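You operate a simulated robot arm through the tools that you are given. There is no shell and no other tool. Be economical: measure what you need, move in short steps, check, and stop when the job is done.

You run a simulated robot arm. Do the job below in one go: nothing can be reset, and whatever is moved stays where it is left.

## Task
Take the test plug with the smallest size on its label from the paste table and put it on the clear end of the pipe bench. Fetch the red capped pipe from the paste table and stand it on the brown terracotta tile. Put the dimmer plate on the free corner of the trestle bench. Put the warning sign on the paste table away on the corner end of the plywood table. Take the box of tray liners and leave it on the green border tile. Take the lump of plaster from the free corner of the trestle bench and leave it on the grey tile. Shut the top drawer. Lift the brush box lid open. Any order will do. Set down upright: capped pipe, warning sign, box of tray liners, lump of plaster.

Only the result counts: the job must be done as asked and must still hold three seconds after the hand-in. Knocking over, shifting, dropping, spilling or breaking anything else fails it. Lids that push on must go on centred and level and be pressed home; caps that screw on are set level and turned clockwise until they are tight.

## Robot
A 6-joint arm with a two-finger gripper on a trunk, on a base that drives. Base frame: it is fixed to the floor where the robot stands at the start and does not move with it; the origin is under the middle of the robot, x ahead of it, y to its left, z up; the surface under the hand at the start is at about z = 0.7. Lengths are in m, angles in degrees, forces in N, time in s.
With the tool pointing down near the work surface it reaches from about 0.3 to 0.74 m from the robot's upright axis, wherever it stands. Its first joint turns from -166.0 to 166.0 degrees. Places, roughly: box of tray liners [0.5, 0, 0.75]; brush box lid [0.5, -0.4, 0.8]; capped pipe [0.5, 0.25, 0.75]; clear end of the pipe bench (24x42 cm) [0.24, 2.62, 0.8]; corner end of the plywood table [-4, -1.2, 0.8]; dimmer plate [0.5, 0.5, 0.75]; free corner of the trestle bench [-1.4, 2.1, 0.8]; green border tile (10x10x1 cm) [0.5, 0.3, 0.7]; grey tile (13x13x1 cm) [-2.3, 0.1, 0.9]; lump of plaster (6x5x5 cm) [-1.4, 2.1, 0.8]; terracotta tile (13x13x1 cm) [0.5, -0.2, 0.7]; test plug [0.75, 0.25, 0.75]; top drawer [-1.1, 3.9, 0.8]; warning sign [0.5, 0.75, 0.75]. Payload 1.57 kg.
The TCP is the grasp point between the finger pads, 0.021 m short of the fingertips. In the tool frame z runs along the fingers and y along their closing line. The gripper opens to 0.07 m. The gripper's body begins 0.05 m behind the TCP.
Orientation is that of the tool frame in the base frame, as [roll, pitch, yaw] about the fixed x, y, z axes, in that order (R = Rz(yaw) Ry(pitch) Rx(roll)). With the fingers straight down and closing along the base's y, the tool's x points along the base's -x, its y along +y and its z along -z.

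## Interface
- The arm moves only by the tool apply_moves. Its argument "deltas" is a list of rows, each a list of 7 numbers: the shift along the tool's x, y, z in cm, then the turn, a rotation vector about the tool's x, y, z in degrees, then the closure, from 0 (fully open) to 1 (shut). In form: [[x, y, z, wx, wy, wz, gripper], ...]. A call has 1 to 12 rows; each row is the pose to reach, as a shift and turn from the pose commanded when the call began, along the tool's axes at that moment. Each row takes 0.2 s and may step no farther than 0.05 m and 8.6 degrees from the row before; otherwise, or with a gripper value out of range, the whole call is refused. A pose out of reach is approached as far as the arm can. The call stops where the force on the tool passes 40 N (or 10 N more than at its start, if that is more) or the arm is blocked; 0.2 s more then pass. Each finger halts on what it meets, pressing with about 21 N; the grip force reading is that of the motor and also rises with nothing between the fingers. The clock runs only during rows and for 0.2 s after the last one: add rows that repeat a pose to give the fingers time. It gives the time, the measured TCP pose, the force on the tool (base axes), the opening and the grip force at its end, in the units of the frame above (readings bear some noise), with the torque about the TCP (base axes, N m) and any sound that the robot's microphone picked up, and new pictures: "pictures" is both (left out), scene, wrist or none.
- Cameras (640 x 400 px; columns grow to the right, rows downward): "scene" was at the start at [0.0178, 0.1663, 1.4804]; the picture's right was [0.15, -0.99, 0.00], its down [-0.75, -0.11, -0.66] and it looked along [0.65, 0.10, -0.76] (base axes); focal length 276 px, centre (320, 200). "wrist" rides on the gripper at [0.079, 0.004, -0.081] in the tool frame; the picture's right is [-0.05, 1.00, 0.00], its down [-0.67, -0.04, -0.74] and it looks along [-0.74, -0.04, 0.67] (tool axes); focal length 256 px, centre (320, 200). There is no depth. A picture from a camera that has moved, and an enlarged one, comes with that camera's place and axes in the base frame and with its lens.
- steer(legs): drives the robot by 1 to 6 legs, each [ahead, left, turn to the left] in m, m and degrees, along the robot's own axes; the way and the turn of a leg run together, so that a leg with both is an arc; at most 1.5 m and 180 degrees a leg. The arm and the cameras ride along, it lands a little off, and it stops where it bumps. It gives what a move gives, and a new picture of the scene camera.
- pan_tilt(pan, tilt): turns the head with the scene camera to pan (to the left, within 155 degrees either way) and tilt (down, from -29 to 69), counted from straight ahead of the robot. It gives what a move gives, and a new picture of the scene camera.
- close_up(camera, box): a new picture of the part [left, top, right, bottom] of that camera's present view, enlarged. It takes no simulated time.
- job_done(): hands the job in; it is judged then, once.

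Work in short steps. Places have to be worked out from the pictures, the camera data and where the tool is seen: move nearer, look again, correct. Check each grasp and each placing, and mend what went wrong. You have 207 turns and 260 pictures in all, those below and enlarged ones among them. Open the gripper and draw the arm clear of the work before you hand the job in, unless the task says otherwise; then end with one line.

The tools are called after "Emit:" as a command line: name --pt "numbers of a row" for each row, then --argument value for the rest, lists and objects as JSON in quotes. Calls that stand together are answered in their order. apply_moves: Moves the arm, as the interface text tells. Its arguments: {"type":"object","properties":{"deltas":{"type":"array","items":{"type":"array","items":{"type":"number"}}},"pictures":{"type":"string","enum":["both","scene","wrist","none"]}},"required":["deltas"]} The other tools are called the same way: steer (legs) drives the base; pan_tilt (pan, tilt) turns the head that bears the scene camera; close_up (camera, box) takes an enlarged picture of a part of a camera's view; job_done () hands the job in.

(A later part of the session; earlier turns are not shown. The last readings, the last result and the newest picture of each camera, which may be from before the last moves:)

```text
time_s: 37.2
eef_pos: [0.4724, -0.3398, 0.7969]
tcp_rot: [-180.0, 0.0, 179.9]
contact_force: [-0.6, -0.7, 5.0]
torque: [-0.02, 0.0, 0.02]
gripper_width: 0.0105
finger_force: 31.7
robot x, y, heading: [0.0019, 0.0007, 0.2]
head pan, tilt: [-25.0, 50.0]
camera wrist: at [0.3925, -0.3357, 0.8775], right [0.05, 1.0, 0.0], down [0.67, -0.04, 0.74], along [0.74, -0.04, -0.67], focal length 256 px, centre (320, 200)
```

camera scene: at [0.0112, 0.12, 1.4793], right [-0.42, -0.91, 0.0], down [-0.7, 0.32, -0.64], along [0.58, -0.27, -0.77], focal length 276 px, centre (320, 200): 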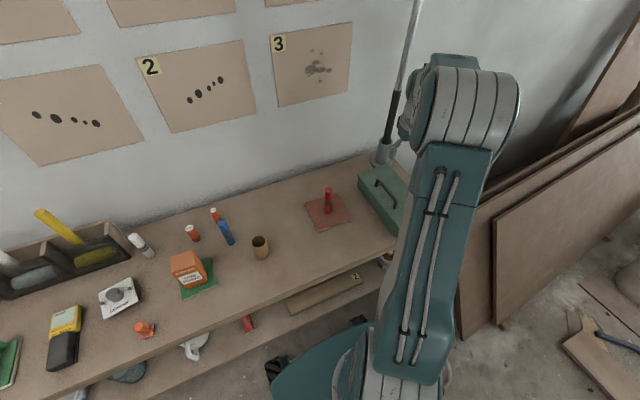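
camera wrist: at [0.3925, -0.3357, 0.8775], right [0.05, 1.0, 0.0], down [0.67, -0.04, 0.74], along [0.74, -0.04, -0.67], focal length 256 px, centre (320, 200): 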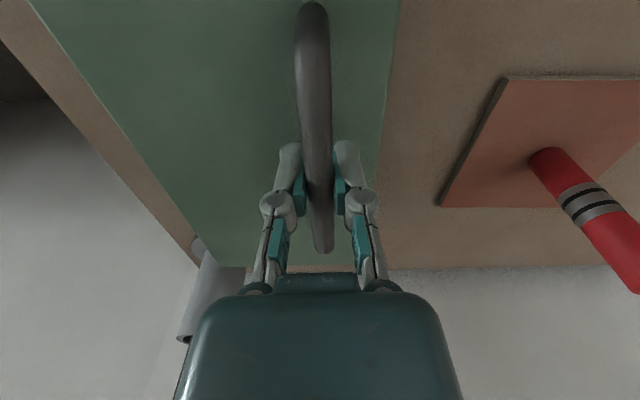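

The bar is gripped. Assuming a hinge along the far (-y) edge at about (y -0.447, z 0.752), I start the arc by 16° and check forces.

Emit:
apply_moves --pt "0 -0.3 -0.75 -4 0 0 1" --pt "0 -0.7 -1.45 -8 0 0 1" --pt "0 -1.13 -2.13 -12 0 0 1" --pt "0 -1.6 -2.78 -16 0 0 1" --pictures "both"

```text
time_s: 38.2
eef_pos: [0.4711, -0.3572, 0.8241]
tcp_rot: [163.9, -0.1, -180.0]
contact_force: [5.0, 1.4, -1.5]
torque: [0.12, 0.24, 0.01]
gripper_width: 0.0107
finger_force: 32.1
robot x, y, heading: [0.0008, 0.0006, 0.1]
head pan, tilt: [-25.0, 50.0]
camera scene: at [0.0117, 0.1196, 1.4793], right [-0.42, -0.91, 0.0], down [-0.7, 0.32, -0.64], along [0.58, -0.27, -0.77], focal length 276 px, centre (320, 200)
camera wrist: at [0.3925, -0.3736, 0.9043], right [0.05, 0.96, 0.28], down [0.67, -0.24, 0.7], along [0.74, 0.15, -0.65], focal length 256 px, centre (320, 200)
```

scene: 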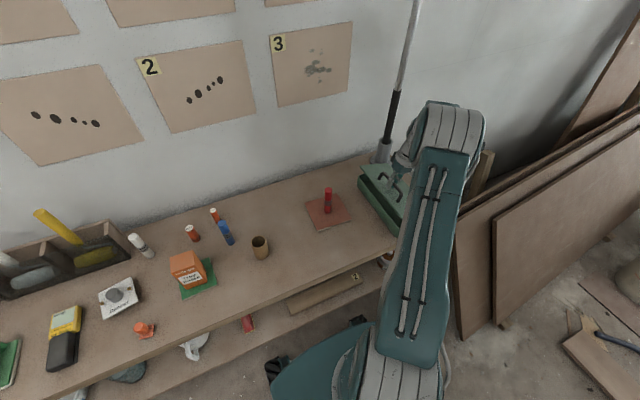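
wrist: 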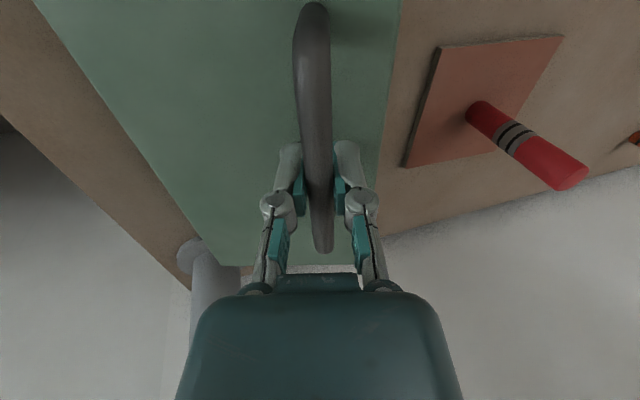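

Low forces, lid following. The same arc continues in the tool frame: 30° more.

Emit:
apply_moves --pt "0 -0.42 -0.92 -5 0 0 1" --pt "0 -0.91 -1.79 -10 0 0 1" --pt "0 -1.48 -2.62 -15 0 0 1" --pt "0 -2.12 -3.4 -20 0 0 1" --pt "0 -2.82 -4.12 -25 0 0 1" --pt "0 -3.58 -4.77 -30 0 0 1" --pictures "both"

```text
time_s: 39.6
eef_pos: [0.4722, -0.4055, 0.8627]
tcp_rot: [133.9, -0.1, -180.0]
contact_force: [-14.9, 0.4, -1.6]
torque: [-0.04, 0.18, 0.2]
gripper_width: 0.0105
finger_force: 32.5
robot x, y, heading: [0.0003, 0.0014, 0.1]
head pan, tilt: [-25.0, 50.0]
camera scene: at [0.0105, 0.1182, 1.4794], right [-0.42, -0.91, 0.0], down [-0.69, 0.32, -0.64], along [0.58, -0.27, -0.77], focal length 276 px, centre (320, 200)
camera wrist: at [0.3924, -0.4603, 0.9218], right [0.06, 0.69, 0.72], down [0.67, -0.56, 0.49], along [0.74, 0.45, -0.49], focal length 256 px, centre (320, 200)
```

scene: 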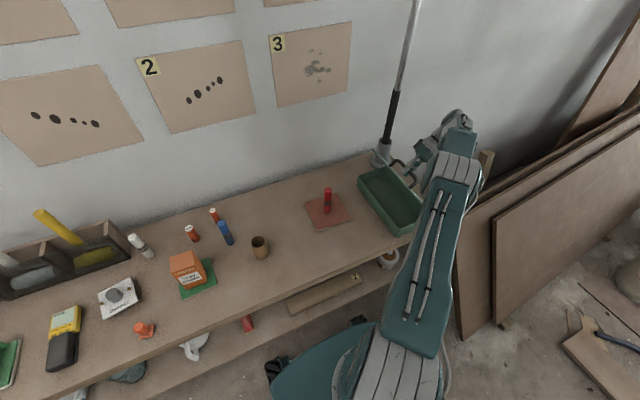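
wrist: 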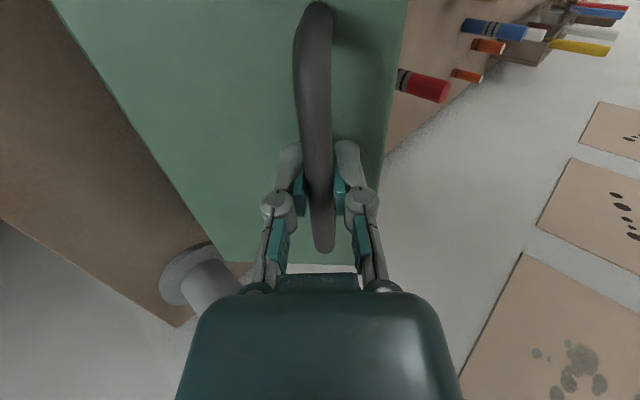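

46° open; a -15 N x-force appeared, so I continue more carefully by 20°.

Emit:
apply_moves --pt "0 -0.42 -0.92 -5 0 0 1" --pt "0 -0.91 -1.79 -10 0 0 1" --pt "0 -1.48 -2.62 -15 0 0 1" --pt "0 -2.12 -3.4 -20 0 0 1" --pictures "both"

```text
time_s: 40.2
eef_pos: [0.468, -0.4015, 0.8621]
tcp_rot: [124.8, 0.3, 179.7]
contact_force: [15.0, -12.1, -23.3]
torque: [-0.08, 0.06, 0.22]
gripper_width: 0.0109
finger_force: 31.4
out of reach, approached as far as the arm can: row 2, 3
robot x, y, heading: [0.002, -0.0026, -0.1]
head pan, tilt: [-25.0, 50.0]
stopped in row 3: the force on the tool passed its limit at 58 N (the readings are from after the stop); the commanded pose is now the measured one
camera scene: at [0.0146, 0.1141, 1.4796], right [-0.42, -0.91, 0.0], down [-0.7, 0.33, -0.64], along [0.58, -0.27, -0.77], focal length 276 px, centre (320, 200)
camera wrist: at [0.3873, -0.465, 0.9107], right [0.05, 0.57, 0.82], down [0.66, -0.64, 0.4], along [0.75, 0.52, -0.41], focal length 256 px, centre (320, 200)
```

scene: 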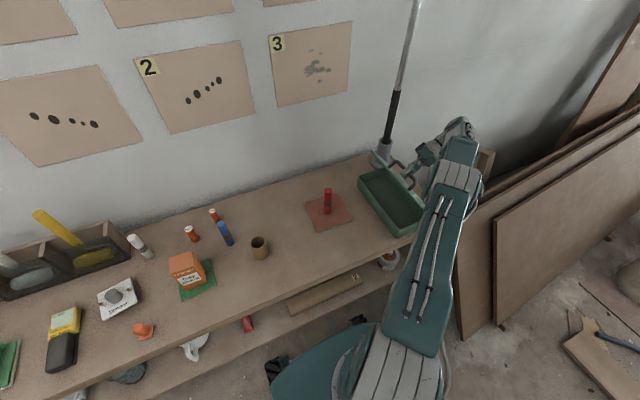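
wrist: 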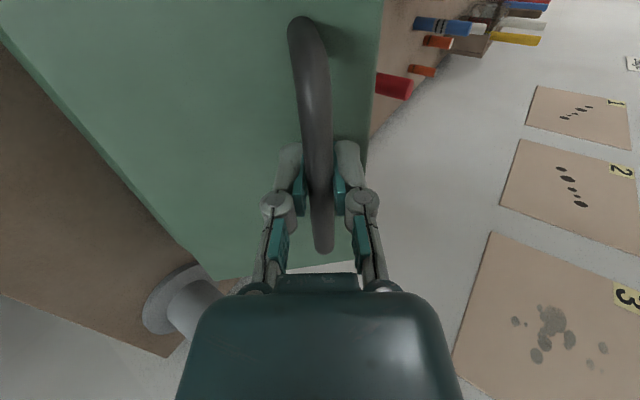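

The arm hit its reach limit with the lid at about 45°. I try leaning the hand back toward the robot about the closing axis (the bar allows it) to gain reach.

Emit:
apply_moves --pt "0 0 0 3 -4 0 1" --pt "0 0 0 5 -8 0 1" --pt "0 0 0 7 -12 0 1" --pt "0 0 0 9 -16 0 1" --pictures "wrist"

```text
time_s: 40.8
eef_pos: [0.4642, -0.3987, 0.8623]
tcp_rot: [129.3, 4.5, 173.9]
contact_force: [16.2, -14.8, -31.8]
torque: [-0.1, -0.49, -0.41]
gripper_width: 0.011
finger_force: 31.8
robot x, y, heading: [0.0026, -0.003, 0.1]
head pan, tilt: [-25.0, 50.0]
stopped in row 3: the force on the tool passed its limit at 42 N (the readings are from after the stop); the commanded pose is now the measured one
camera wrist: at [0.3743, -0.45, 0.9094], right [0.06, 0.63, 0.77], down [0.56, -0.66, 0.5], along [0.83, 0.4, -0.39], focal length 256 px, centre (320, 200)
```

wrist: 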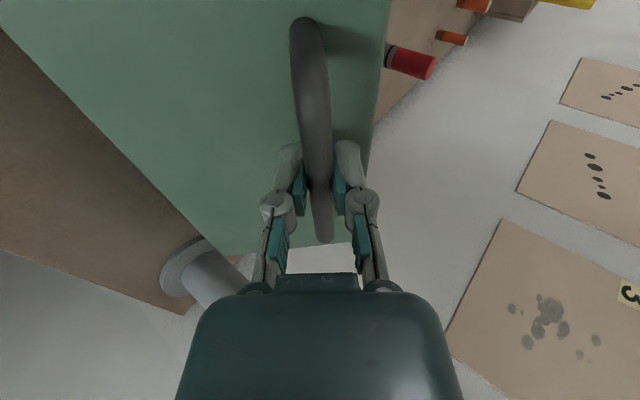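

The force points toward the hinge: the hand is ~5 mm too far out. I relax toward the hinge.

Emit:
apply_moves --pt "-0.25 -0.25 0.1 0 0 0 1" --pt "-0.5 -0.5 0.2 0 0 0 1" --pictures "none"

```text
time_s: 41.4
eef_pos: [0.4641, -0.4012, 0.8606]
tcp_rot: [129.2, 4.6, 174.0]
contact_force: [-22.3, -4.9, -8.9]
torque: [-0.03, 0.03, 0.13]
gripper_width: 0.0111
finger_force: 32.4
robot x, y, heading: [0.002, -0.0006, 0.0]
head pan, tilt: [-25.0, 50.0]
```

Force eased. I now translate along the arc with the hand's orientation fixed (bar turns in the fingers).

Emit:
apply_moves --pt "-0.12 -0.45 -0.9 0 0 0 1" --pt "-0.24 -0.91 -1.79 0 0 0 1" --pt "-0.35 -1.4 -2.65 0 0 0 1" --pt "-0.47 -1.95 -3.52 0 0 0 1" --pictures "both"

```text
time_s: 42.4
eef_pos: [0.469, -0.439, 0.8711]
tcp_rot: [129.3, 5.1, 173.9]
contact_force: [-2.3, 3.0, 24.6]
torque: [0.14, -0.15, -0.27]
gripper_width: 0.0108
finger_force: 31.9
robot x, y, heading: [0.0021, -0.0036, 0.2]
head pan, tilt: [-25.0, 50.0]
camera scene: at [0.0105, 0.1198, 1.4793], right [-0.42, -0.91, 0.0], down [-0.69, 0.32, -0.64], along [0.58, -0.27, -0.77], focal length 276 px, centre (320, 200)
camera wrist: at [0.3784, -0.4892, 0.9182], right [0.05, 0.63, 0.77], down [0.56, -0.66, 0.5], along [0.83, 0.41, -0.39], focal length 256 px, centre (320, 200)
```

scene: 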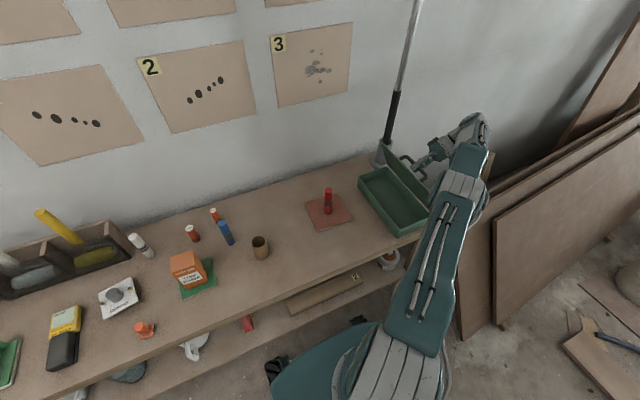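
wrist: 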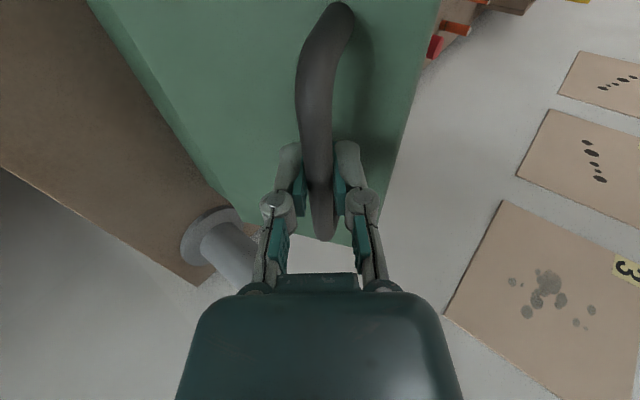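

Lid near 65°. I continue in the same way to about 83°.

Emit:
apply_moves --pt "-0.1 -0.5 -0.85 0 0 0 1" --pt "-0.22 -1.1 -1.66 0 0 0 1" --pt "-0.3 -1.8 -2.3 0 0 0 1" --pt "-0.39 -2.6 -2.9 0 0 0 1" --pictures "both"

```text
time_s: 43.4
eef_pos: [0.4556, -0.4538, 0.8671]
tcp_rot: [129.2, 4.8, 174.0]
contact_force: [20.5, -0.7, 11.7]
torque: [0.01, -0.02, -0.16]
gripper_width: 0.0109
finger_force: 32.1
out of reach, approached as far as the arm can: row 1, 2, 3, 4
robot x, y, heading: [-0.0001, -0.0016, -0.1]
head pan, tilt: [-25.0, 50.0]
camera scene: at [0.0124, 0.1183, 1.4794], right [-0.42, -0.91, 0.0], down [-0.7, 0.32, -0.64], along [0.58, -0.27, -0.77], focal length 276 px, centre (320, 200)
camera wrist: at [0.3649, -0.5034, 0.9142], right [0.05, 0.63, 0.78], down [0.56, -0.66, 0.5], along [0.83, 0.41, -0.39], focal length 256 px, centre (320, 200)
```

scene: 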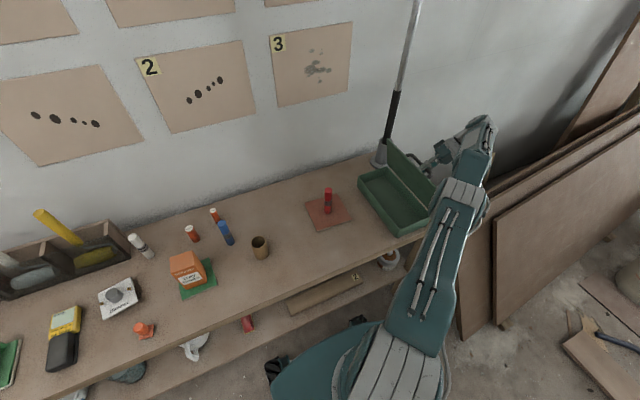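
wrist: 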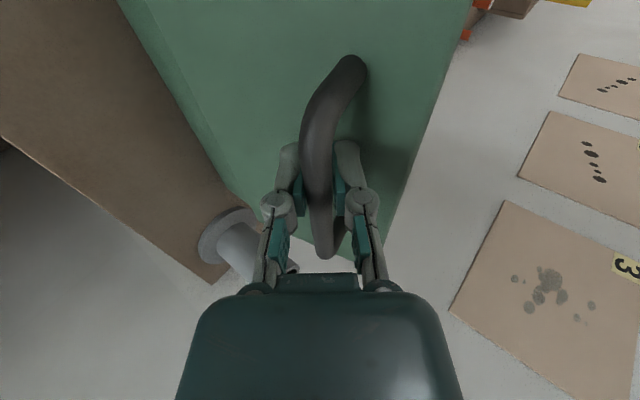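

Lid at about 72°, arm at its limit. I shift the base 3 cm to the right to carry the handle further along.

Emit:
steer --legs '[[0, -0.03, 0]]'

```text
time_s: 44.2
eef_pos: [0.4551, -0.4696, 0.8717]
tcp_rot: [129.8, 4.7, 174.1]
contact_force: [-10.1, 2.2, -14.1]
torque: [-0.23, 0.49, 0.37]
gripper_width: 0.0111
finger_force: 32.1
robot x, y, heading: [0.0016, -0.0266, 0.1]
head pan, tilt: [-25.0, 50.0]
camera scene: at [0.0114, 0.1042, 1.4784], right [-0.42, -0.91, 0.01], down [-0.7, 0.32, -0.64], along [0.58, -0.28, -0.77], focal length 276 px, centre (320, 200)
```

scene: 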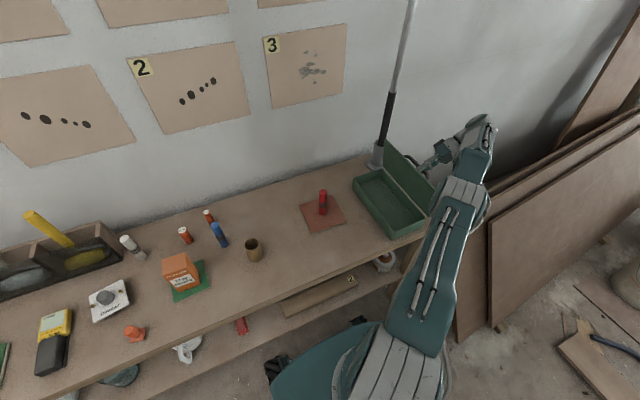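

It works. I lower the hand slightly along the arc, then shift another 3 cm.

Emit:
apply_moves --pt "0.05 -0.4 0.3 0 0 0 1" --pt "0.05 -0.6 0.5 0 0 0 1" --pictures "none"

Emit:
steer --legs '[[0, -0.03, 0]]'

```text
time_s: 44.9
eef_pos: [0.4529, -0.4781, 0.8628]
tcp_rot: [129.5, 4.6, 174.0]
contact_force: [-3.4, -7.9, 19.4]
torque: [-0.02, -0.26, -0.3]
gripper_width: 0.0107
finger_force: 31.2
robot x, y, heading: [0.0009, -0.0227, 0.2]
head pan, tilt: [-25.0, 50.0]
```

```text
time_s: 45.9
eef_pos: [0.4552, -0.5061, 0.8619]
tcp_rot: [128.6, 4.4, 174.5]
contact_force: [-2.7, 3.4, -0.6]
torque: [0.13, 0.15, -0.08]
gripper_width: 0.0116
finger_force: 32.2
robot x, y, heading: [0.0026, -0.0576, -0.0]
head pan, tilt: [-25.0, 50.0]
stopped in leg 1: the force on the tool passed its limit at 55 N (the readings are from after the stop); the commanded pose is now the measured one
camera scene: at [0.011, 0.0613, 1.4794], right [-0.42, -0.91, 0.0], down [-0.7, 0.32, -0.64], along [0.58, -0.27, -0.77], focal length 276 px, centre (320, 200)
```

scene: 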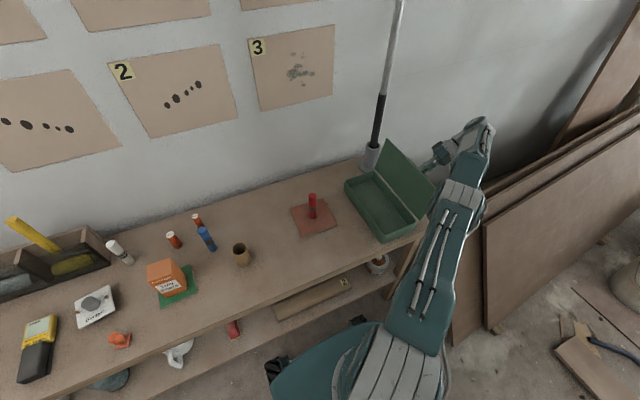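

The lid is past vertical (~96°). I loosen the grip slightly and slide toward the near end of the bar to gain reach for backing off.

Emit:
apply_moves --pt "0 0 0 0 0 0 0.75" --pt "0 0 0 0 0 0 0.75" --pt "0.7 0 -0.09 0 0 0 0.75" --pt "1.4 0 -0.18 0 0 0 0.75" --pt "2.0 0 -0.26 0 0 0 0.75" --pt "2.0 0 -0.26 0 0 0 0.75" --pictures "both"

```text
time_s: 47.3
eef_pos: [0.4347, -0.505, 0.8615]
tcp_rot: [128.6, 4.5, 174.4]
contact_force: [0.2, 0.8, 0.1]
torque: [0.01, 0.01, -0.03]
gripper_width: 0.0175
finger_force: 0.0
robot x, y, heading: [-0.0, -0.0565, 0.0]
head pan, tilt: [-25.0, 50.0]
camera scene: at [0.0111, 0.0619, 1.4794], right [-0.42, -0.91, 0.0], down [-0.7, 0.32, -0.64], along [0.58, -0.27, -0.77], focal length 276 px, centre (320, 200)
camera wrist: at [0.3458, -0.5573, 0.9088], right [0.05, 0.62, 0.78], down [0.57, -0.66, 0.49], along [0.82, 0.42, -0.39], focal length 256 px, centre (320, 200)
```

scene: 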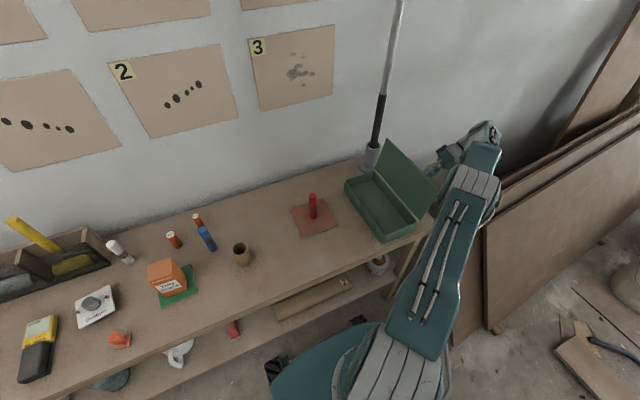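
wrist: 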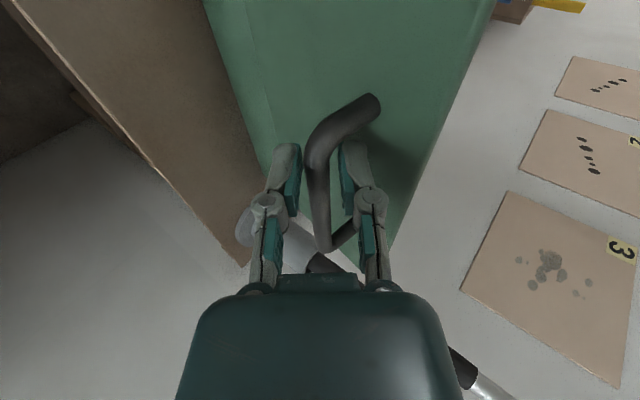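

The lid holds. I back the fingers off the bar along the tool axis.

Emit:
apply_moves --pt "0 0 -1 0 0 0 0.75" --pt "0 0 -2 0 0 0 0.75" --pt "0 0 -3 0 0 0 0.75" --pt "0 0 -4 0 0 0 0.75" --pt "0 0 -4 0 0 0 0.75" --pictures "both"

```text
time_s: 48.5
eef_pos: [0.4237, -0.5211, 0.8872]
tcp_rot: [128.8, 4.7, 174.5]
contact_force: [-0.4, -0.1, 0.0]
torque: [-0.02, -0.02, -0.01]
gripper_width: 0.0175
finger_force: 0.0
out of reach, approached as far as the arm can: row 2, 3, 4, 5
robot x, y, heading: [-0.0033, -0.0577, 0.3]
head pan, tilt: [-25.0, 50.0]
camera scene: at [0.0111, 0.0613, 1.4794], right [-0.42, -0.91, 0.0], down [-0.7, 0.32, -0.64], along [0.58, -0.27, -0.77], focal length 276 px, centre (320, 200)
camera wrist: at [0.3334, -0.5737, 0.9346], right [0.05, 0.62, 0.78], down [0.57, -0.66, 0.49], along [0.82, 0.42, -0.39], focal length 256 px, centre (320, 200)
```

scene: 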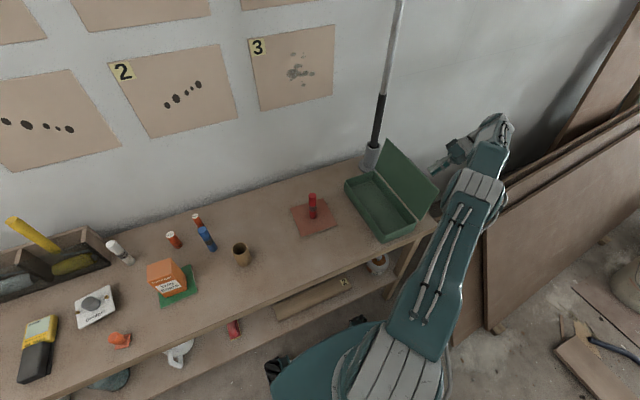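
wrist: 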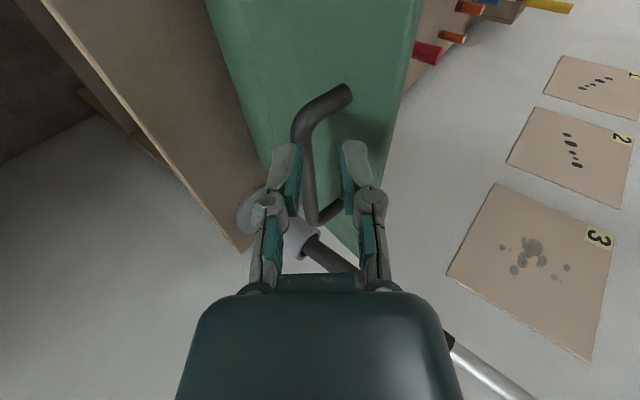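

Fingers are about 3 cm back, clear of the bar. I raise the hand straight up and a bit toward the robot.

Emit:
apply_moves --pt "0.8 1.5 -1.4 0 0 0 0.75" --pt "1.7 3.1 -2.8 0 0 0 0.75" --pt "2.5 4.6 -4.2 0 0 0 0.75" --pt "3.4 6.2 -5.6 0 0 0 0.75" --pt "4.2 7.8 -7.0 0 0 0 0.75" --pt "5 9.3 -8.4 0 0 0 0.75" --pictures "both"

```text
time_s: 49.9
eef_pos: [0.3603, -0.5088, 0.9978]
tcp_rot: [128.9, 4.7, 174.4]
contact_force: [0.4, 0.4, 0.3]
torque: [-0.01, -0.03, -0.03]
gripper_width: 0.0175
finger_force: 0.1
out of reach, approached as far as the arm can: row 4, 5, 6
robot x, y, heading: [0.0018, -0.0562, 0.2]
head pan, tilt: [-25.0, 50.0]
camera scene: at [0.0108, 0.0619, 1.4794], right [-0.42, -0.91, 0.0], down [-0.7, 0.32, -0.64], along [0.58, -0.27, -0.77], focal length 276 px, centre (320, 200)
camera wrist: at [0.2704, -0.5604, 1.0459], right [0.05, 0.62, 0.78], down [0.57, -0.66, 0.49], along [0.82, 0.42, -0.39], focal length 256 px, centre (320, 200)
```

scene: 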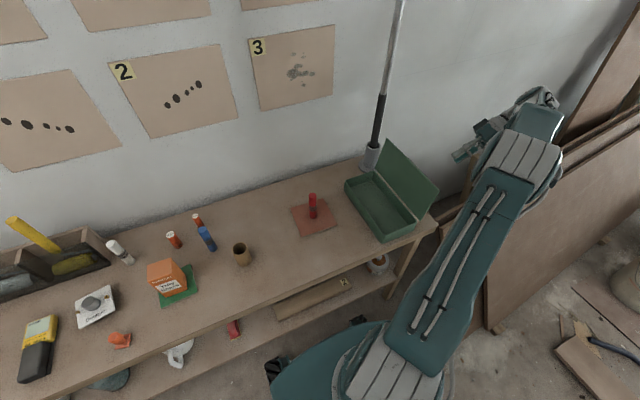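
wrist: 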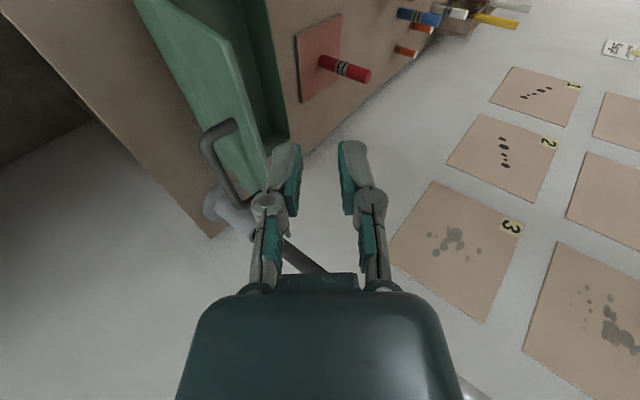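

The lid is open and stands. I turn the hand back to pointing straight down while raising slightly.

Emit:
apply_moves --pt "0 0.5 -0.4 7.2 1 -0.5 0.4" --pt "0 1 -0.8 14.4 1.9 -1 0.2" --pt "0 1.5 -1.2 21.6 2.9 -1.5 0" --pt "0 2 -1.6 28.8 3.9 -2.1 0" --pt "0 2.5 -2 36 4.9 -2.6 0" --pt "0 3 -2.4 43.2 5.8 -3.1 0" --pt "0 3.5 -2.8 50.4 6.8 -3.6 0" --pt "0 3.5 -2.8 50.4 6.8 -3.6 0" --pictures "none"

```text
time_s: 51.7
eef_pos: [0.3558, -0.508, 1.0408]
tcp_rot: [179.5, 0.2, -179.5]
contact_force: [0.8, -0.4, 0.3]
torque: [0.0, 0.02, -0.02]
gripper_width: 0.07
finger_force: 0.1
robot x, y, heading: [-0.0012, -0.0563, 0.2]
head pan, tilt: [-25.0, 50.0]
```

Hand is upright again. I drive the base 0.25 m left to reach the plug comfortably.

Emit:
steer --legs '[[0, 0.25, 0]]'

Emit:
apply_moves --pt "0 4 0 0 0 -8 0" --pt "0 8 0 0 0 -16 0" --pt "-1 12 0 0 0 -24 0" --pt "-3 16 0 0 0 -32 0" --pt "-5 20 0 0 0 -40 0" --pt "-7 24 0 0 0 -48 0" --pt "-9 28 0 0 0 -56 0" --pt "-11 32 0 0 0 -64 0" --pt "-14 35 0 0 0 -72 0" --pt "-17 38 0 0 0 -80 0" --pt "-20 41 0 0 0 -88 0" --pt "-23 43 0 0 0 -90 0" --pictures "both"

```text
time_s: 53.5
eef_pos: [0.3563, -0.2725, 1.0395]
tcp_rot: [178.9, 0.2, -179.4]
contact_force: [-0.1, -0.7, -1.2]
torque: [0.07, -0.04, 0.05]
gripper_width: 0.0698
finger_force: 0.1
robot x, y, heading: [-0.0008, 0.1824, 0.2]
head pan, tilt: [-25.0, 50.0]
camera scene: at [0.0097, 0.2921, 1.4801], right [-0.42, -0.91, -0.01], down [-0.7, 0.33, -0.64], along [0.58, -0.26, -0.77], focal length 276 px, centre (320, 200)
```

scene: 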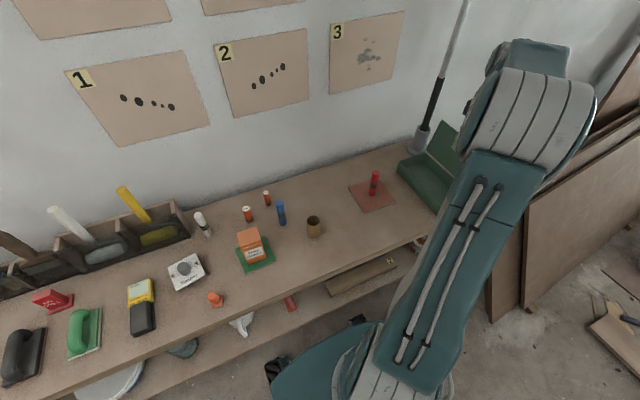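

```text
time_s: 56.1
eef_pos: [0.5816, 0.1714, 1.0484]
tcp_rot: [-179.8, 0.3, -89.3]
contact_force: [-0.7, -0.1, -0.4]
torque: [-0.04, -0.01, 0.02]
gripper_width: 0.0701
finger_force: 0.0
robot x, y, heading: [0.0022, 0.181, 0.2]
head pan, tilt: [-25.0, 50.0]
camera scene: at [0.0106, 0.3063, 1.4791], right [-0.42, -0.91, 0.0], down [-0.7, 0.32, -0.64], along [0.58, -0.27, -0.77], focal length 276 px, centre (320, 200)
camera wrist: at [0.5781, 0.092, 1.1289], right [-1.0, 0.04, 0.0], down [0.03, 0.66, 0.75], along [0.03, 0.75, -0.66], focal length 256 px, centre (320, 200)
```

scene: 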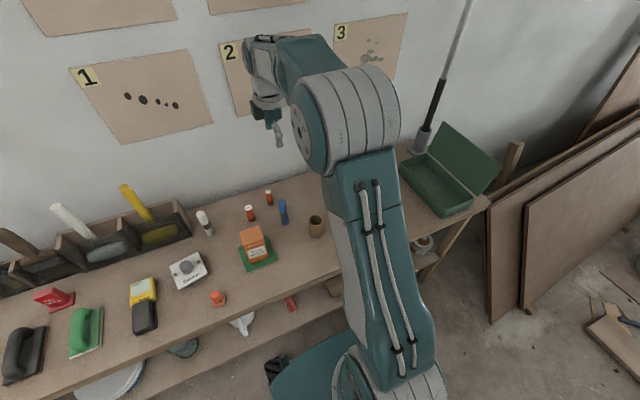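
wrist: 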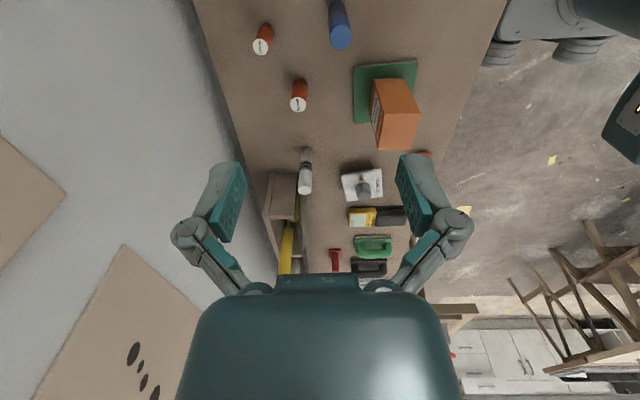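

The 20 mm plug is at about (0.659, 0.206). I move over it and come down part-way.

Emit:
apply_moves --pt "-1 -3 3 0 0 -0.7 0" --pt "-2 -6 6 0 0 -0.7 0" --pt "-3.4 -7.8 9 0 0 -0.7 0" --pt "-3.4 -7.8 13 0 0 -0.7 0" --pt "-3.4 -7.8 17 0 0 -0.7 0" --pt "-3.4 -7.8 20 0 0 -0.7 0" --pt "-3.4 -7.8 20 0 0 -0.7 0" --pictures "both"

```text
time_s: 57.7
eef_pos: [0.6614, 0.2039, 0.8478]
tcp_rot: [-179.8, 0.5, -88.7]
contact_force: [-0.3, -0.3, -0.3]
torque: [0.0, 0.0, -0.03]
gripper_width: 0.0702
finger_force: 0.0
robot x, y, heading: [-0.0002, 0.1833, 0.4]
head pan, tilt: [-25.0, 50.0]
camera scene: at [0.011, 0.3058, 1.4791], right [-0.42, -0.91, 0.0], down [-0.7, 0.32, -0.64], along [0.58, -0.27, -0.77], focal length 276 px, centre (320, 200)
camera wrist: at [0.6584, 0.1241, 0.9288], right [-1.0, 0.03, 0.0], down [0.02, 0.66, 0.75], along [0.02, 0.75, -0.66], focal length 256 px, centre (320, 200)
```

scene: 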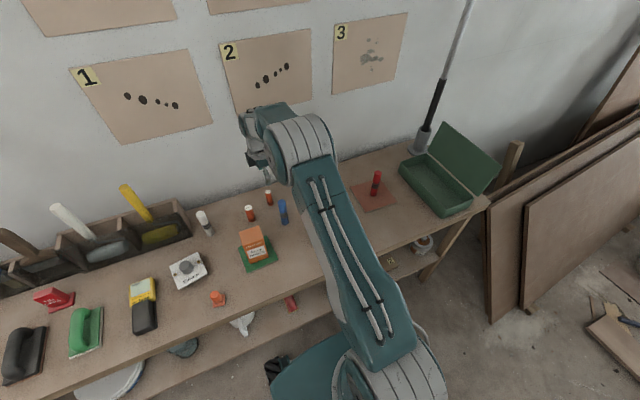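
wrist: 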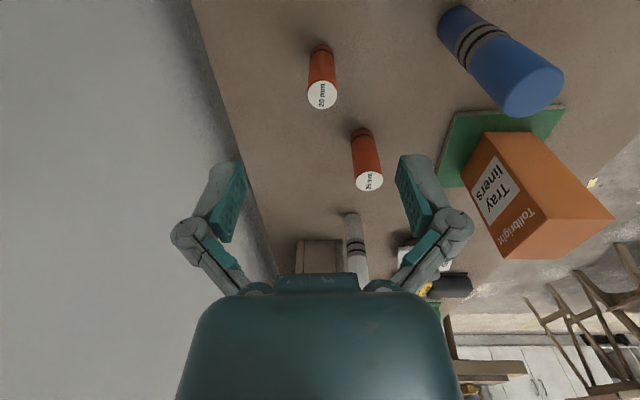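

Aligned over the plug. I go down 10.3 cm and grip.

Emit:
apply_moves --pt "0 0 4 0 0 0 0" --pt "0 0 8 0 0 0 0" --pt "0 0 10.3 0 0 0 0" --pt "0 0 10.3 0 0 0 0.4" --pt "0 0 10.3 0 0 0 0.8" --pt "0 0 10.3 0 0 0 1" --pt "0 0 10.3 0 0 0 1" --pictures "wrist"

```text
time_s: 59.3
eef_pos: [0.6619, 0.2053, 0.7442]
tcp_rot: [-179.8, 0.4, -88.7]
contact_force: [-0.7, 0.5, 3.8]
torque: [-0.02, -0.02, 0.04]
gripper_width: 0.0186
finger_force: 20.9
robot x, y, heading: [-0.0007, 0.1881, 0.3]
head pan, tilt: [-25.0, 50.0]
camera wrist: at [0.6589, 0.1258, 0.8247], right [-1.0, 0.03, 0.0], down [0.02, 0.66, 0.75], along [0.03, 0.75, -0.66], focal length 256 px, centre (320, 200)
```

wrist: 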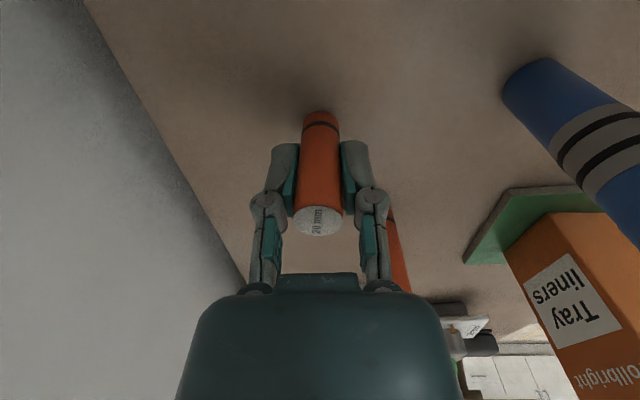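

Plug gripped. I lift it and draw the arm in to a carrying pose.

Emit:
apply_moves --pt "0 0 -4 0 0 0 1" --pt "0 0 -8 0 0 0 1" --pt "0 0 -12 0 0 0 1" --pt "0 0 -16 0 0 0 1" --pt "0 2 -20 0 0 0 1" --pt "0 6 -23 0 0 0 1" --pt "0 10 -26 0 0 0 1" --pt "0 14 -29 0 0 0 1" --pt "0 18 -32 0 0 0 1" --pt "0 22 -35 0 0 0 1" --pt "0 26 -38 0 0 0 1" --pt "0 28 -40 0 0 0 1" --pictures "none"

Emit:
pan_tilt --pan 90 --tilt 35

```text
time_s: 61.9
eef_pos: [0.3783, 0.1984, 1.1419]
tcp_rot: [-179.8, 0.4, -88.6]
contact_force: [0.0, 0.2, -0.4]
torque: [0.02, 0.0, -0.01]
gripper_width: 0.0186
finger_force: 21.5
robot x, y, heading: [-0.0021, 0.1852, 0.6]
head pan, tilt: [-25.0, 50.0]
```

```text
time_s: 63.8
eef_pos: [0.3803, 0.1978, 1.1429]
tcp_rot: [-179.8, 0.4, -88.8]
contact_force: [0.0, -0.5, -0.4]
torque: [-0.01, 0.0, 0.02]
gripper_width: 0.0187
finger_force: 21.5
robot x, y, heading: [0.0006, 0.1812, 0.4]
head pan, tilt: [90.0, 35.0]
camera scene: at [-0.0609, 0.4261, 1.5008], right [1.0, 0.0, 0.0], down [0.0, -0.57, -0.82], along [0.0, 0.82, -0.57], focal length 276 px, centre (320, 200)
```

scene: 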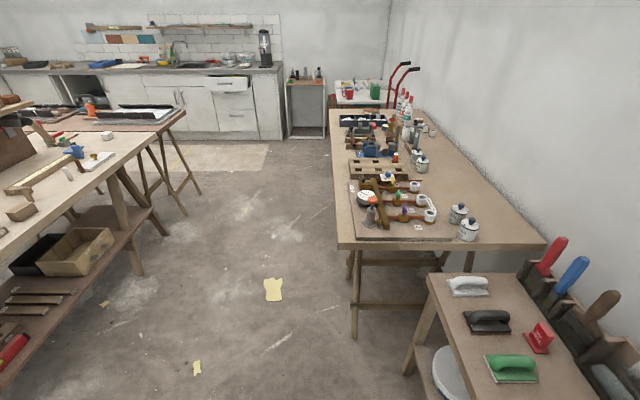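

Good view of the aisle. I zoom in on both benches' far parts.

Emit:
close_up --camera "scene" --box '[0, 60, 200, 200]'

Emit:
close_up --camera "scene" --box '[300, 60, 480, 190]'

```text
2.86 times, centred on (100, 130) of scene
camera zoom: at [-0.0609, 0.4261, 1.5008], right [1.0, 0.0, 0.0], down [0.0, -0.57, -0.82], along [0.0, 0.82, -0.57], focal length 787 px, centre (949, 400)
```

zoom: 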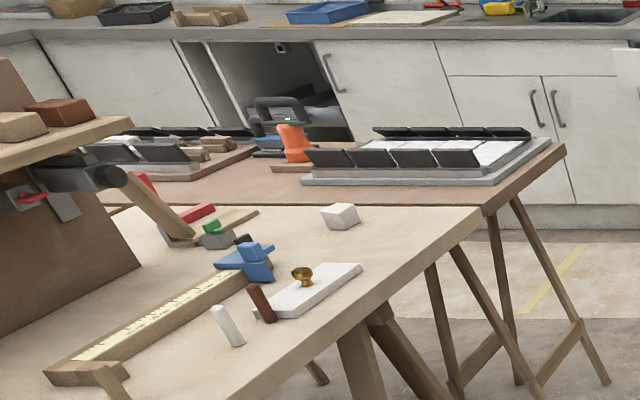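

```text
3.08 times, centred on (390, 125) of scene
camera zoom: at [-0.0609, 0.4261, 1.5008], right [1.0, 0.0, 0.0], down [0.0, -0.57, -0.82], along [0.0, 0.82, -0.57], focal length 848 px, centre (105, 431)
```

zoom: 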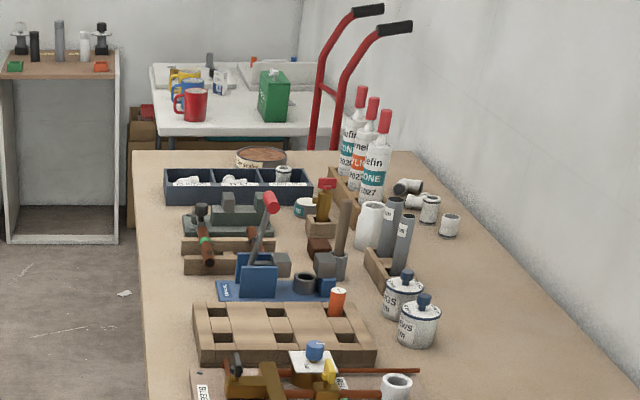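

The lump is near (-1.39, 2.07) on the trestle corner; the pipe bench clear end is around y 2.6. I back off and drive left along the aisle.

Emit:
steer --legs '[[-0.43, 0, 0], [0, 1.2, 0], [0, 1.1, 0]]'

Emit:
pan_tilt --pan 10 --tilt 45

```text
time_s: 77.5
eef_pos: [-0.0626, 2.5153, 1.1426]
tcp_rot: [-179.7, 0.5, -89.1]
contact_force: [-0.6, 0.1, 0.0]
torque: [-0.02, 0.02, 0.02]
gripper_width: 0.0185
finger_force: 21.1
robot x, y, heading: [-0.4401, 2.5103, -0.1]
head pan, tilt: [90.0, 35.0]
camera scene: at [-0.5013, 2.7462, 1.5011], right [1.0, 0.0, 0.0], down [0.0, -0.57, -0.82], along [0.0, 0.82, -0.57], focal length 276 px, centre (320, 200)
```

scene: 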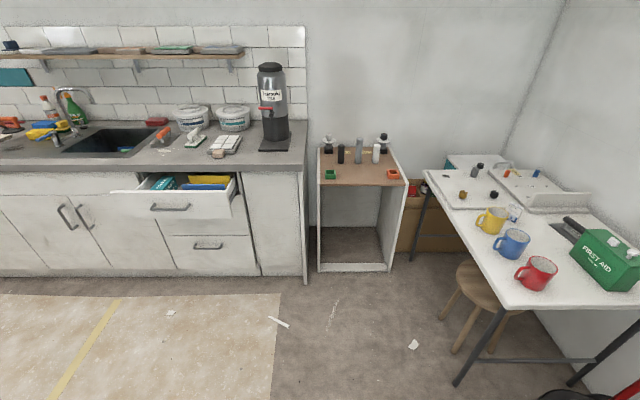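

```text
time_s: 79.0
eef_pos: [-0.0631, 2.5158, 1.1423]
tcp_rot: [-179.8, 0.5, -89.1]
contact_force: [-0.2, -0.1, 0.0]
torque: [-0.01, 0.02, -0.01]
gripper_width: 0.0186
finger_force: 20.8
robot x, y, heading: [-0.4424, 2.5061, -0.5]
head pan, tilt: [10.0, 45.0]
camera scene: at [-0.4215, 2.6736, 1.486], right [0.17, -0.99, 0.0], down [-0.7, -0.12, -0.71], along [0.7, 0.12, -0.71], focal length 276 px, centre (320, 200)
```

scene: 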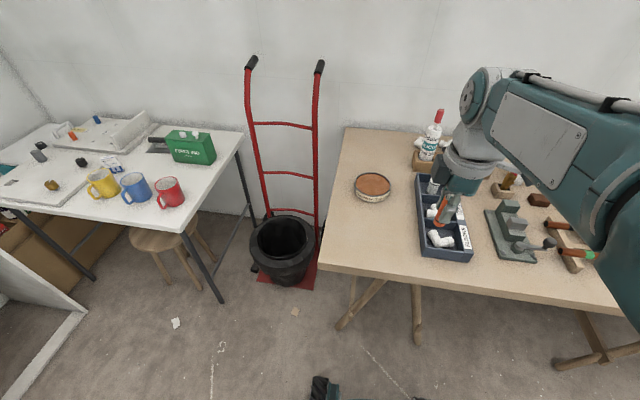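

The clear area spans about x 0–0.28, y 2.48–2.74; I target (0.15, 2.61). I move over and partly down.

Emit:
apply_moves --pt "-4 0 0 0 0 0 1" --pt "-8 -2 0 0 0 0 1" --pt "-9.4 -6 0 0 0 0 1" --pt "-9.4 -10 0 0 0 0 1" --pt "-9.4 -14 0 0 0 0 1" --pt "-9.4 -18 0 0 0 0 1" --pt "-9.4 -21.3 2 0 0 0 1" --pt "-9.4 -21.3 7 0 0 0 1" --pt "-9.4 -21.3 12 0 0 0 1" --pt "-9.4 -21.3 17 0 0 0 1" --pt "-9.4 -21.3 20 0 0 0 1" --pt "-9.4 -21.3 20 0 0 0 1" --pictures "both"

```text
time_s: 81.7
eef_pos: [0.1453, 2.6173, 0.9433]
tcp_rot: [-179.8, 0.4, -89.0]
contact_force: [-0.8, 0.5, 0.4]
torque: [0.03, 0.01, -0.01]
gripper_width: 0.0186
finger_force: 21.1
robot x, y, heading: [-0.4453, 2.5063, -0.3]
head pan, tilt: [10.0, 45.0]
camera scene: at [-0.4201, 2.6743, 1.4859], right [0.17, -0.99, 0.0], down [-0.7, -0.12, -0.71], along [0.7, 0.12, -0.71], focal length 276 px, centre (320, 200)
camera wrist: at [0.1426, 2.5368, 1.0235], right [-1.0, 0.04, 0.0], down [0.02, 0.66, 0.75], along [0.03, 0.75, -0.66], focal length 256 px, centre (320, 200)
```

scene: 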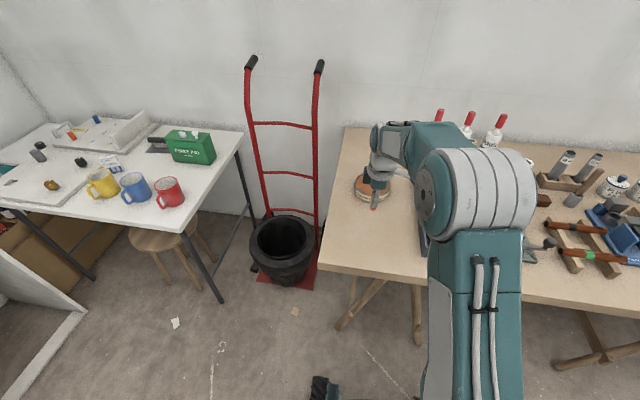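
wrist: 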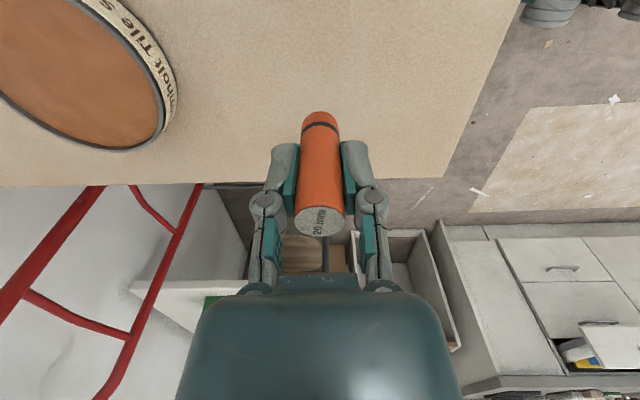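

Position is good with margin to the bowl. I lower 8 cm, then creep.

Emit:
apply_moves --pt "0 0 4 0 0 0 1" --pt "0 0 7 0 0 0 1" --pt "0 0 8 0 0 0 1" --pt "0 0 8.8 0 0 0 1" --pictures "wrist"

```text
time_s: 82.7
eef_pos: [0.1485, 2.6158, 0.8549]
tcp_rot: [-179.8, 0.4, -89.1]
contact_force: [-0.1, 0.2, -0.5]
torque: [0.03, -0.01, 0.0]
gripper_width: 0.0186
finger_force: 20.8
robot x, y, heading: [-0.443, 2.5094, 0.1]
head pan, tilt: [10.0, 45.0]
camera wrist: at [0.1452, 2.5363, 0.9353], right [-1.0, 0.04, 0.0], down [0.02, 0.66, 0.75], along [0.03, 0.75, -0.66], focal length 256 px, centre (320, 200)
```

wrist: 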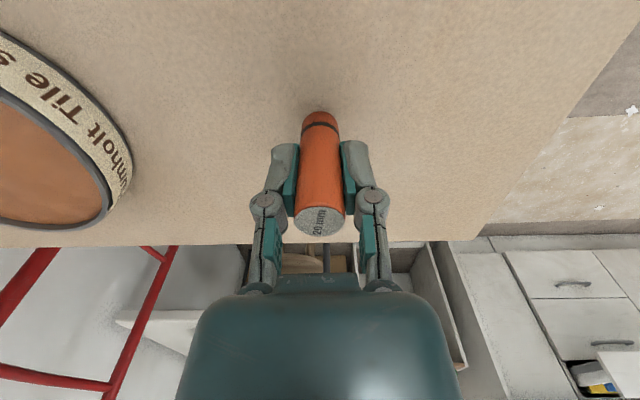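

Still slightly above; I creep down to contact.

Emit:
apply_moves --pt "0 0 0.4 0 0 0 1" --pt "0 0 0.8 0 0 0 1" --pt "0 0 1.1 0 0 0 1" --pt "0 0 1.3 0 0 0 1" --pictures "none"

```text
time_s: 83.7
eef_pos: [0.1495, 2.6165, 0.8444]
tcp_rot: [-179.7, 0.3, -89.1]
contact_force: [-5.2, -1.1, 14.2]
torque: [-0.06, 0.18, 0.01]
gripper_width: 0.0185
finger_force: 21.4
robot x, y, heading: [-0.4444, 2.5057, -0.2]
head pan, tilt: [10.0, 45.0]
```

Contact at table height 0.80. I release and rise.

Emit:
apply_moves --pt "0 0 -0.15 0 0 0 1" --pt "0 0 -0.15 0 0 0 0.7" --pt "0 0 -0.15 0 0 0 0.4" --pt "0 0 -0.15 0 0 0 0" --pt "0 0 -0.15 0 0 0 0" --pt "0 0 -4 0 0 0 0" --pt "0 0 -8 0 0 0 0" --pt "0 0 -13 0 0 0 0" --pt "0 0 -18 0 0 0 0" --pt "0 0 -23 0 0 0 0" --pictures "wrist"

```text
time_s: 85.8
eef_pos: [0.1497, 2.6155, 1.0722]
tcp_rot: [-179.8, 0.4, -89.1]
contact_force: [0.0, 0.0, -0.7]
torque: [0.0, 0.03, -0.02]
gripper_width: 0.0701
finger_force: 0.1
robot x, y, heading: [-0.4432, 2.5048, 0.2]
head pan, tilt: [10.0, 45.0]
camera wrist: at [0.1458, 2.5366, 1.1525], right [-1.0, 0.04, 0.0], down [0.02, 0.66, 0.75], along [0.03, 0.75, -0.66], focal length 256 px, centre (320, 200)
```

wrist: 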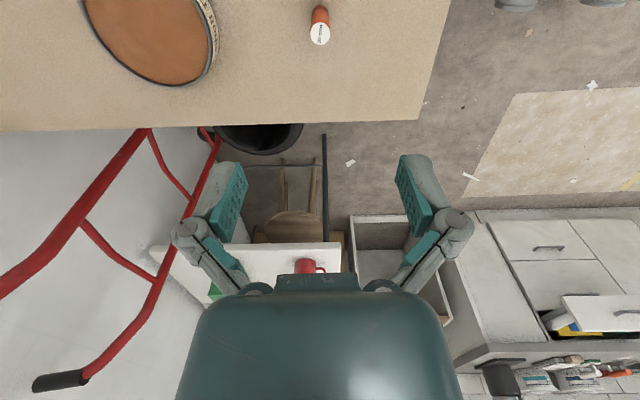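

The plug stands. Next the drawer: I draw the arm in, then drive to face the kitchen counter.

Emit:
apply_moves --pt "0 4 0 0 0 0 0.5" --pt "0 8 0 0 0 0 1" --pt "0 12 0 0 0 0 1" --pt "1 16 0 0 0 0 1" --pt "4 19 0 0 0 0 1" --pt "8 20 0 0 0 0 1" --pictures "none"

Emit:
steer --legs '[[-0.2, 0.1, 0], [0, 0, 90], [0.65, 0, 0], [0, 0.5, 0]]'

Emit:
pan_tilt --pan 15 --tilt 45

```text
time_s: 87.2
eef_pos: [-0.0503, 2.5273, 1.0697]
tcp_rot: [-179.8, 0.5, -89.2]
contact_force: [-0.6, -0.4, -0.6]
torque: [-0.01, 0.01, 0.0]
gripper_width: 0.0
finger_force: 20.8
robot x, y, heading: [-0.4446, 2.5043, -0.3]
head pan, tilt: [10.0, 45.0]
```

```text
time_s: 98.5
eef_pos: [-1.1747, 3.6376, 1.0686]
tcp_rot: [-179.8, 0.5, 2.1]
contact_force: [1.2, 0.5, -0.1]
torque: [0.03, 0.03, -0.01]
gripper_width: 0.0002
finger_force: 20.6
robot x, y, heading: [-1.1398, 3.2438, 91.2]
head pan, tilt: [10.0, 45.0]
camera scene: at [-1.3109, 3.2628, 1.4863], right [0.98, 0.19, 0.0], down [0.14, -0.69, -0.71], along [-0.14, 0.69, -0.71], focal length 276 px, centre (320, 200)
```

scene: 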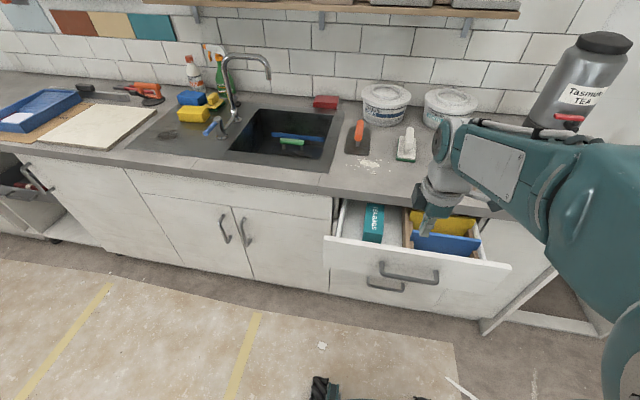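

```text
time_s: 99.2
eef_pos: [-1.176, 3.6387, 1.0688]
tcp_rot: [-179.7, 0.4, 2.2]
contact_force: [-0.1, 0.5, -0.2]
torque: [0.0, 0.0, 0.0]
gripper_width: 0.0
finger_force: 20.8
robot x, y, heading: [-1.1413, 3.2447, 91.2]
head pan, tilt: [15.0, 45.0]
camera scene: at [-1.319, 3.2611, 1.4861], right [0.96, 0.28, 0.0], down [0.2, -0.68, -0.71], along [-0.2, 0.68, -0.71], focal length 276 px, centre (320, 200)
```

scene: 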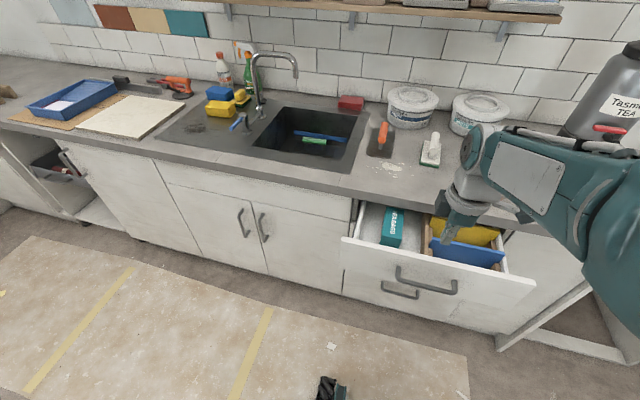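

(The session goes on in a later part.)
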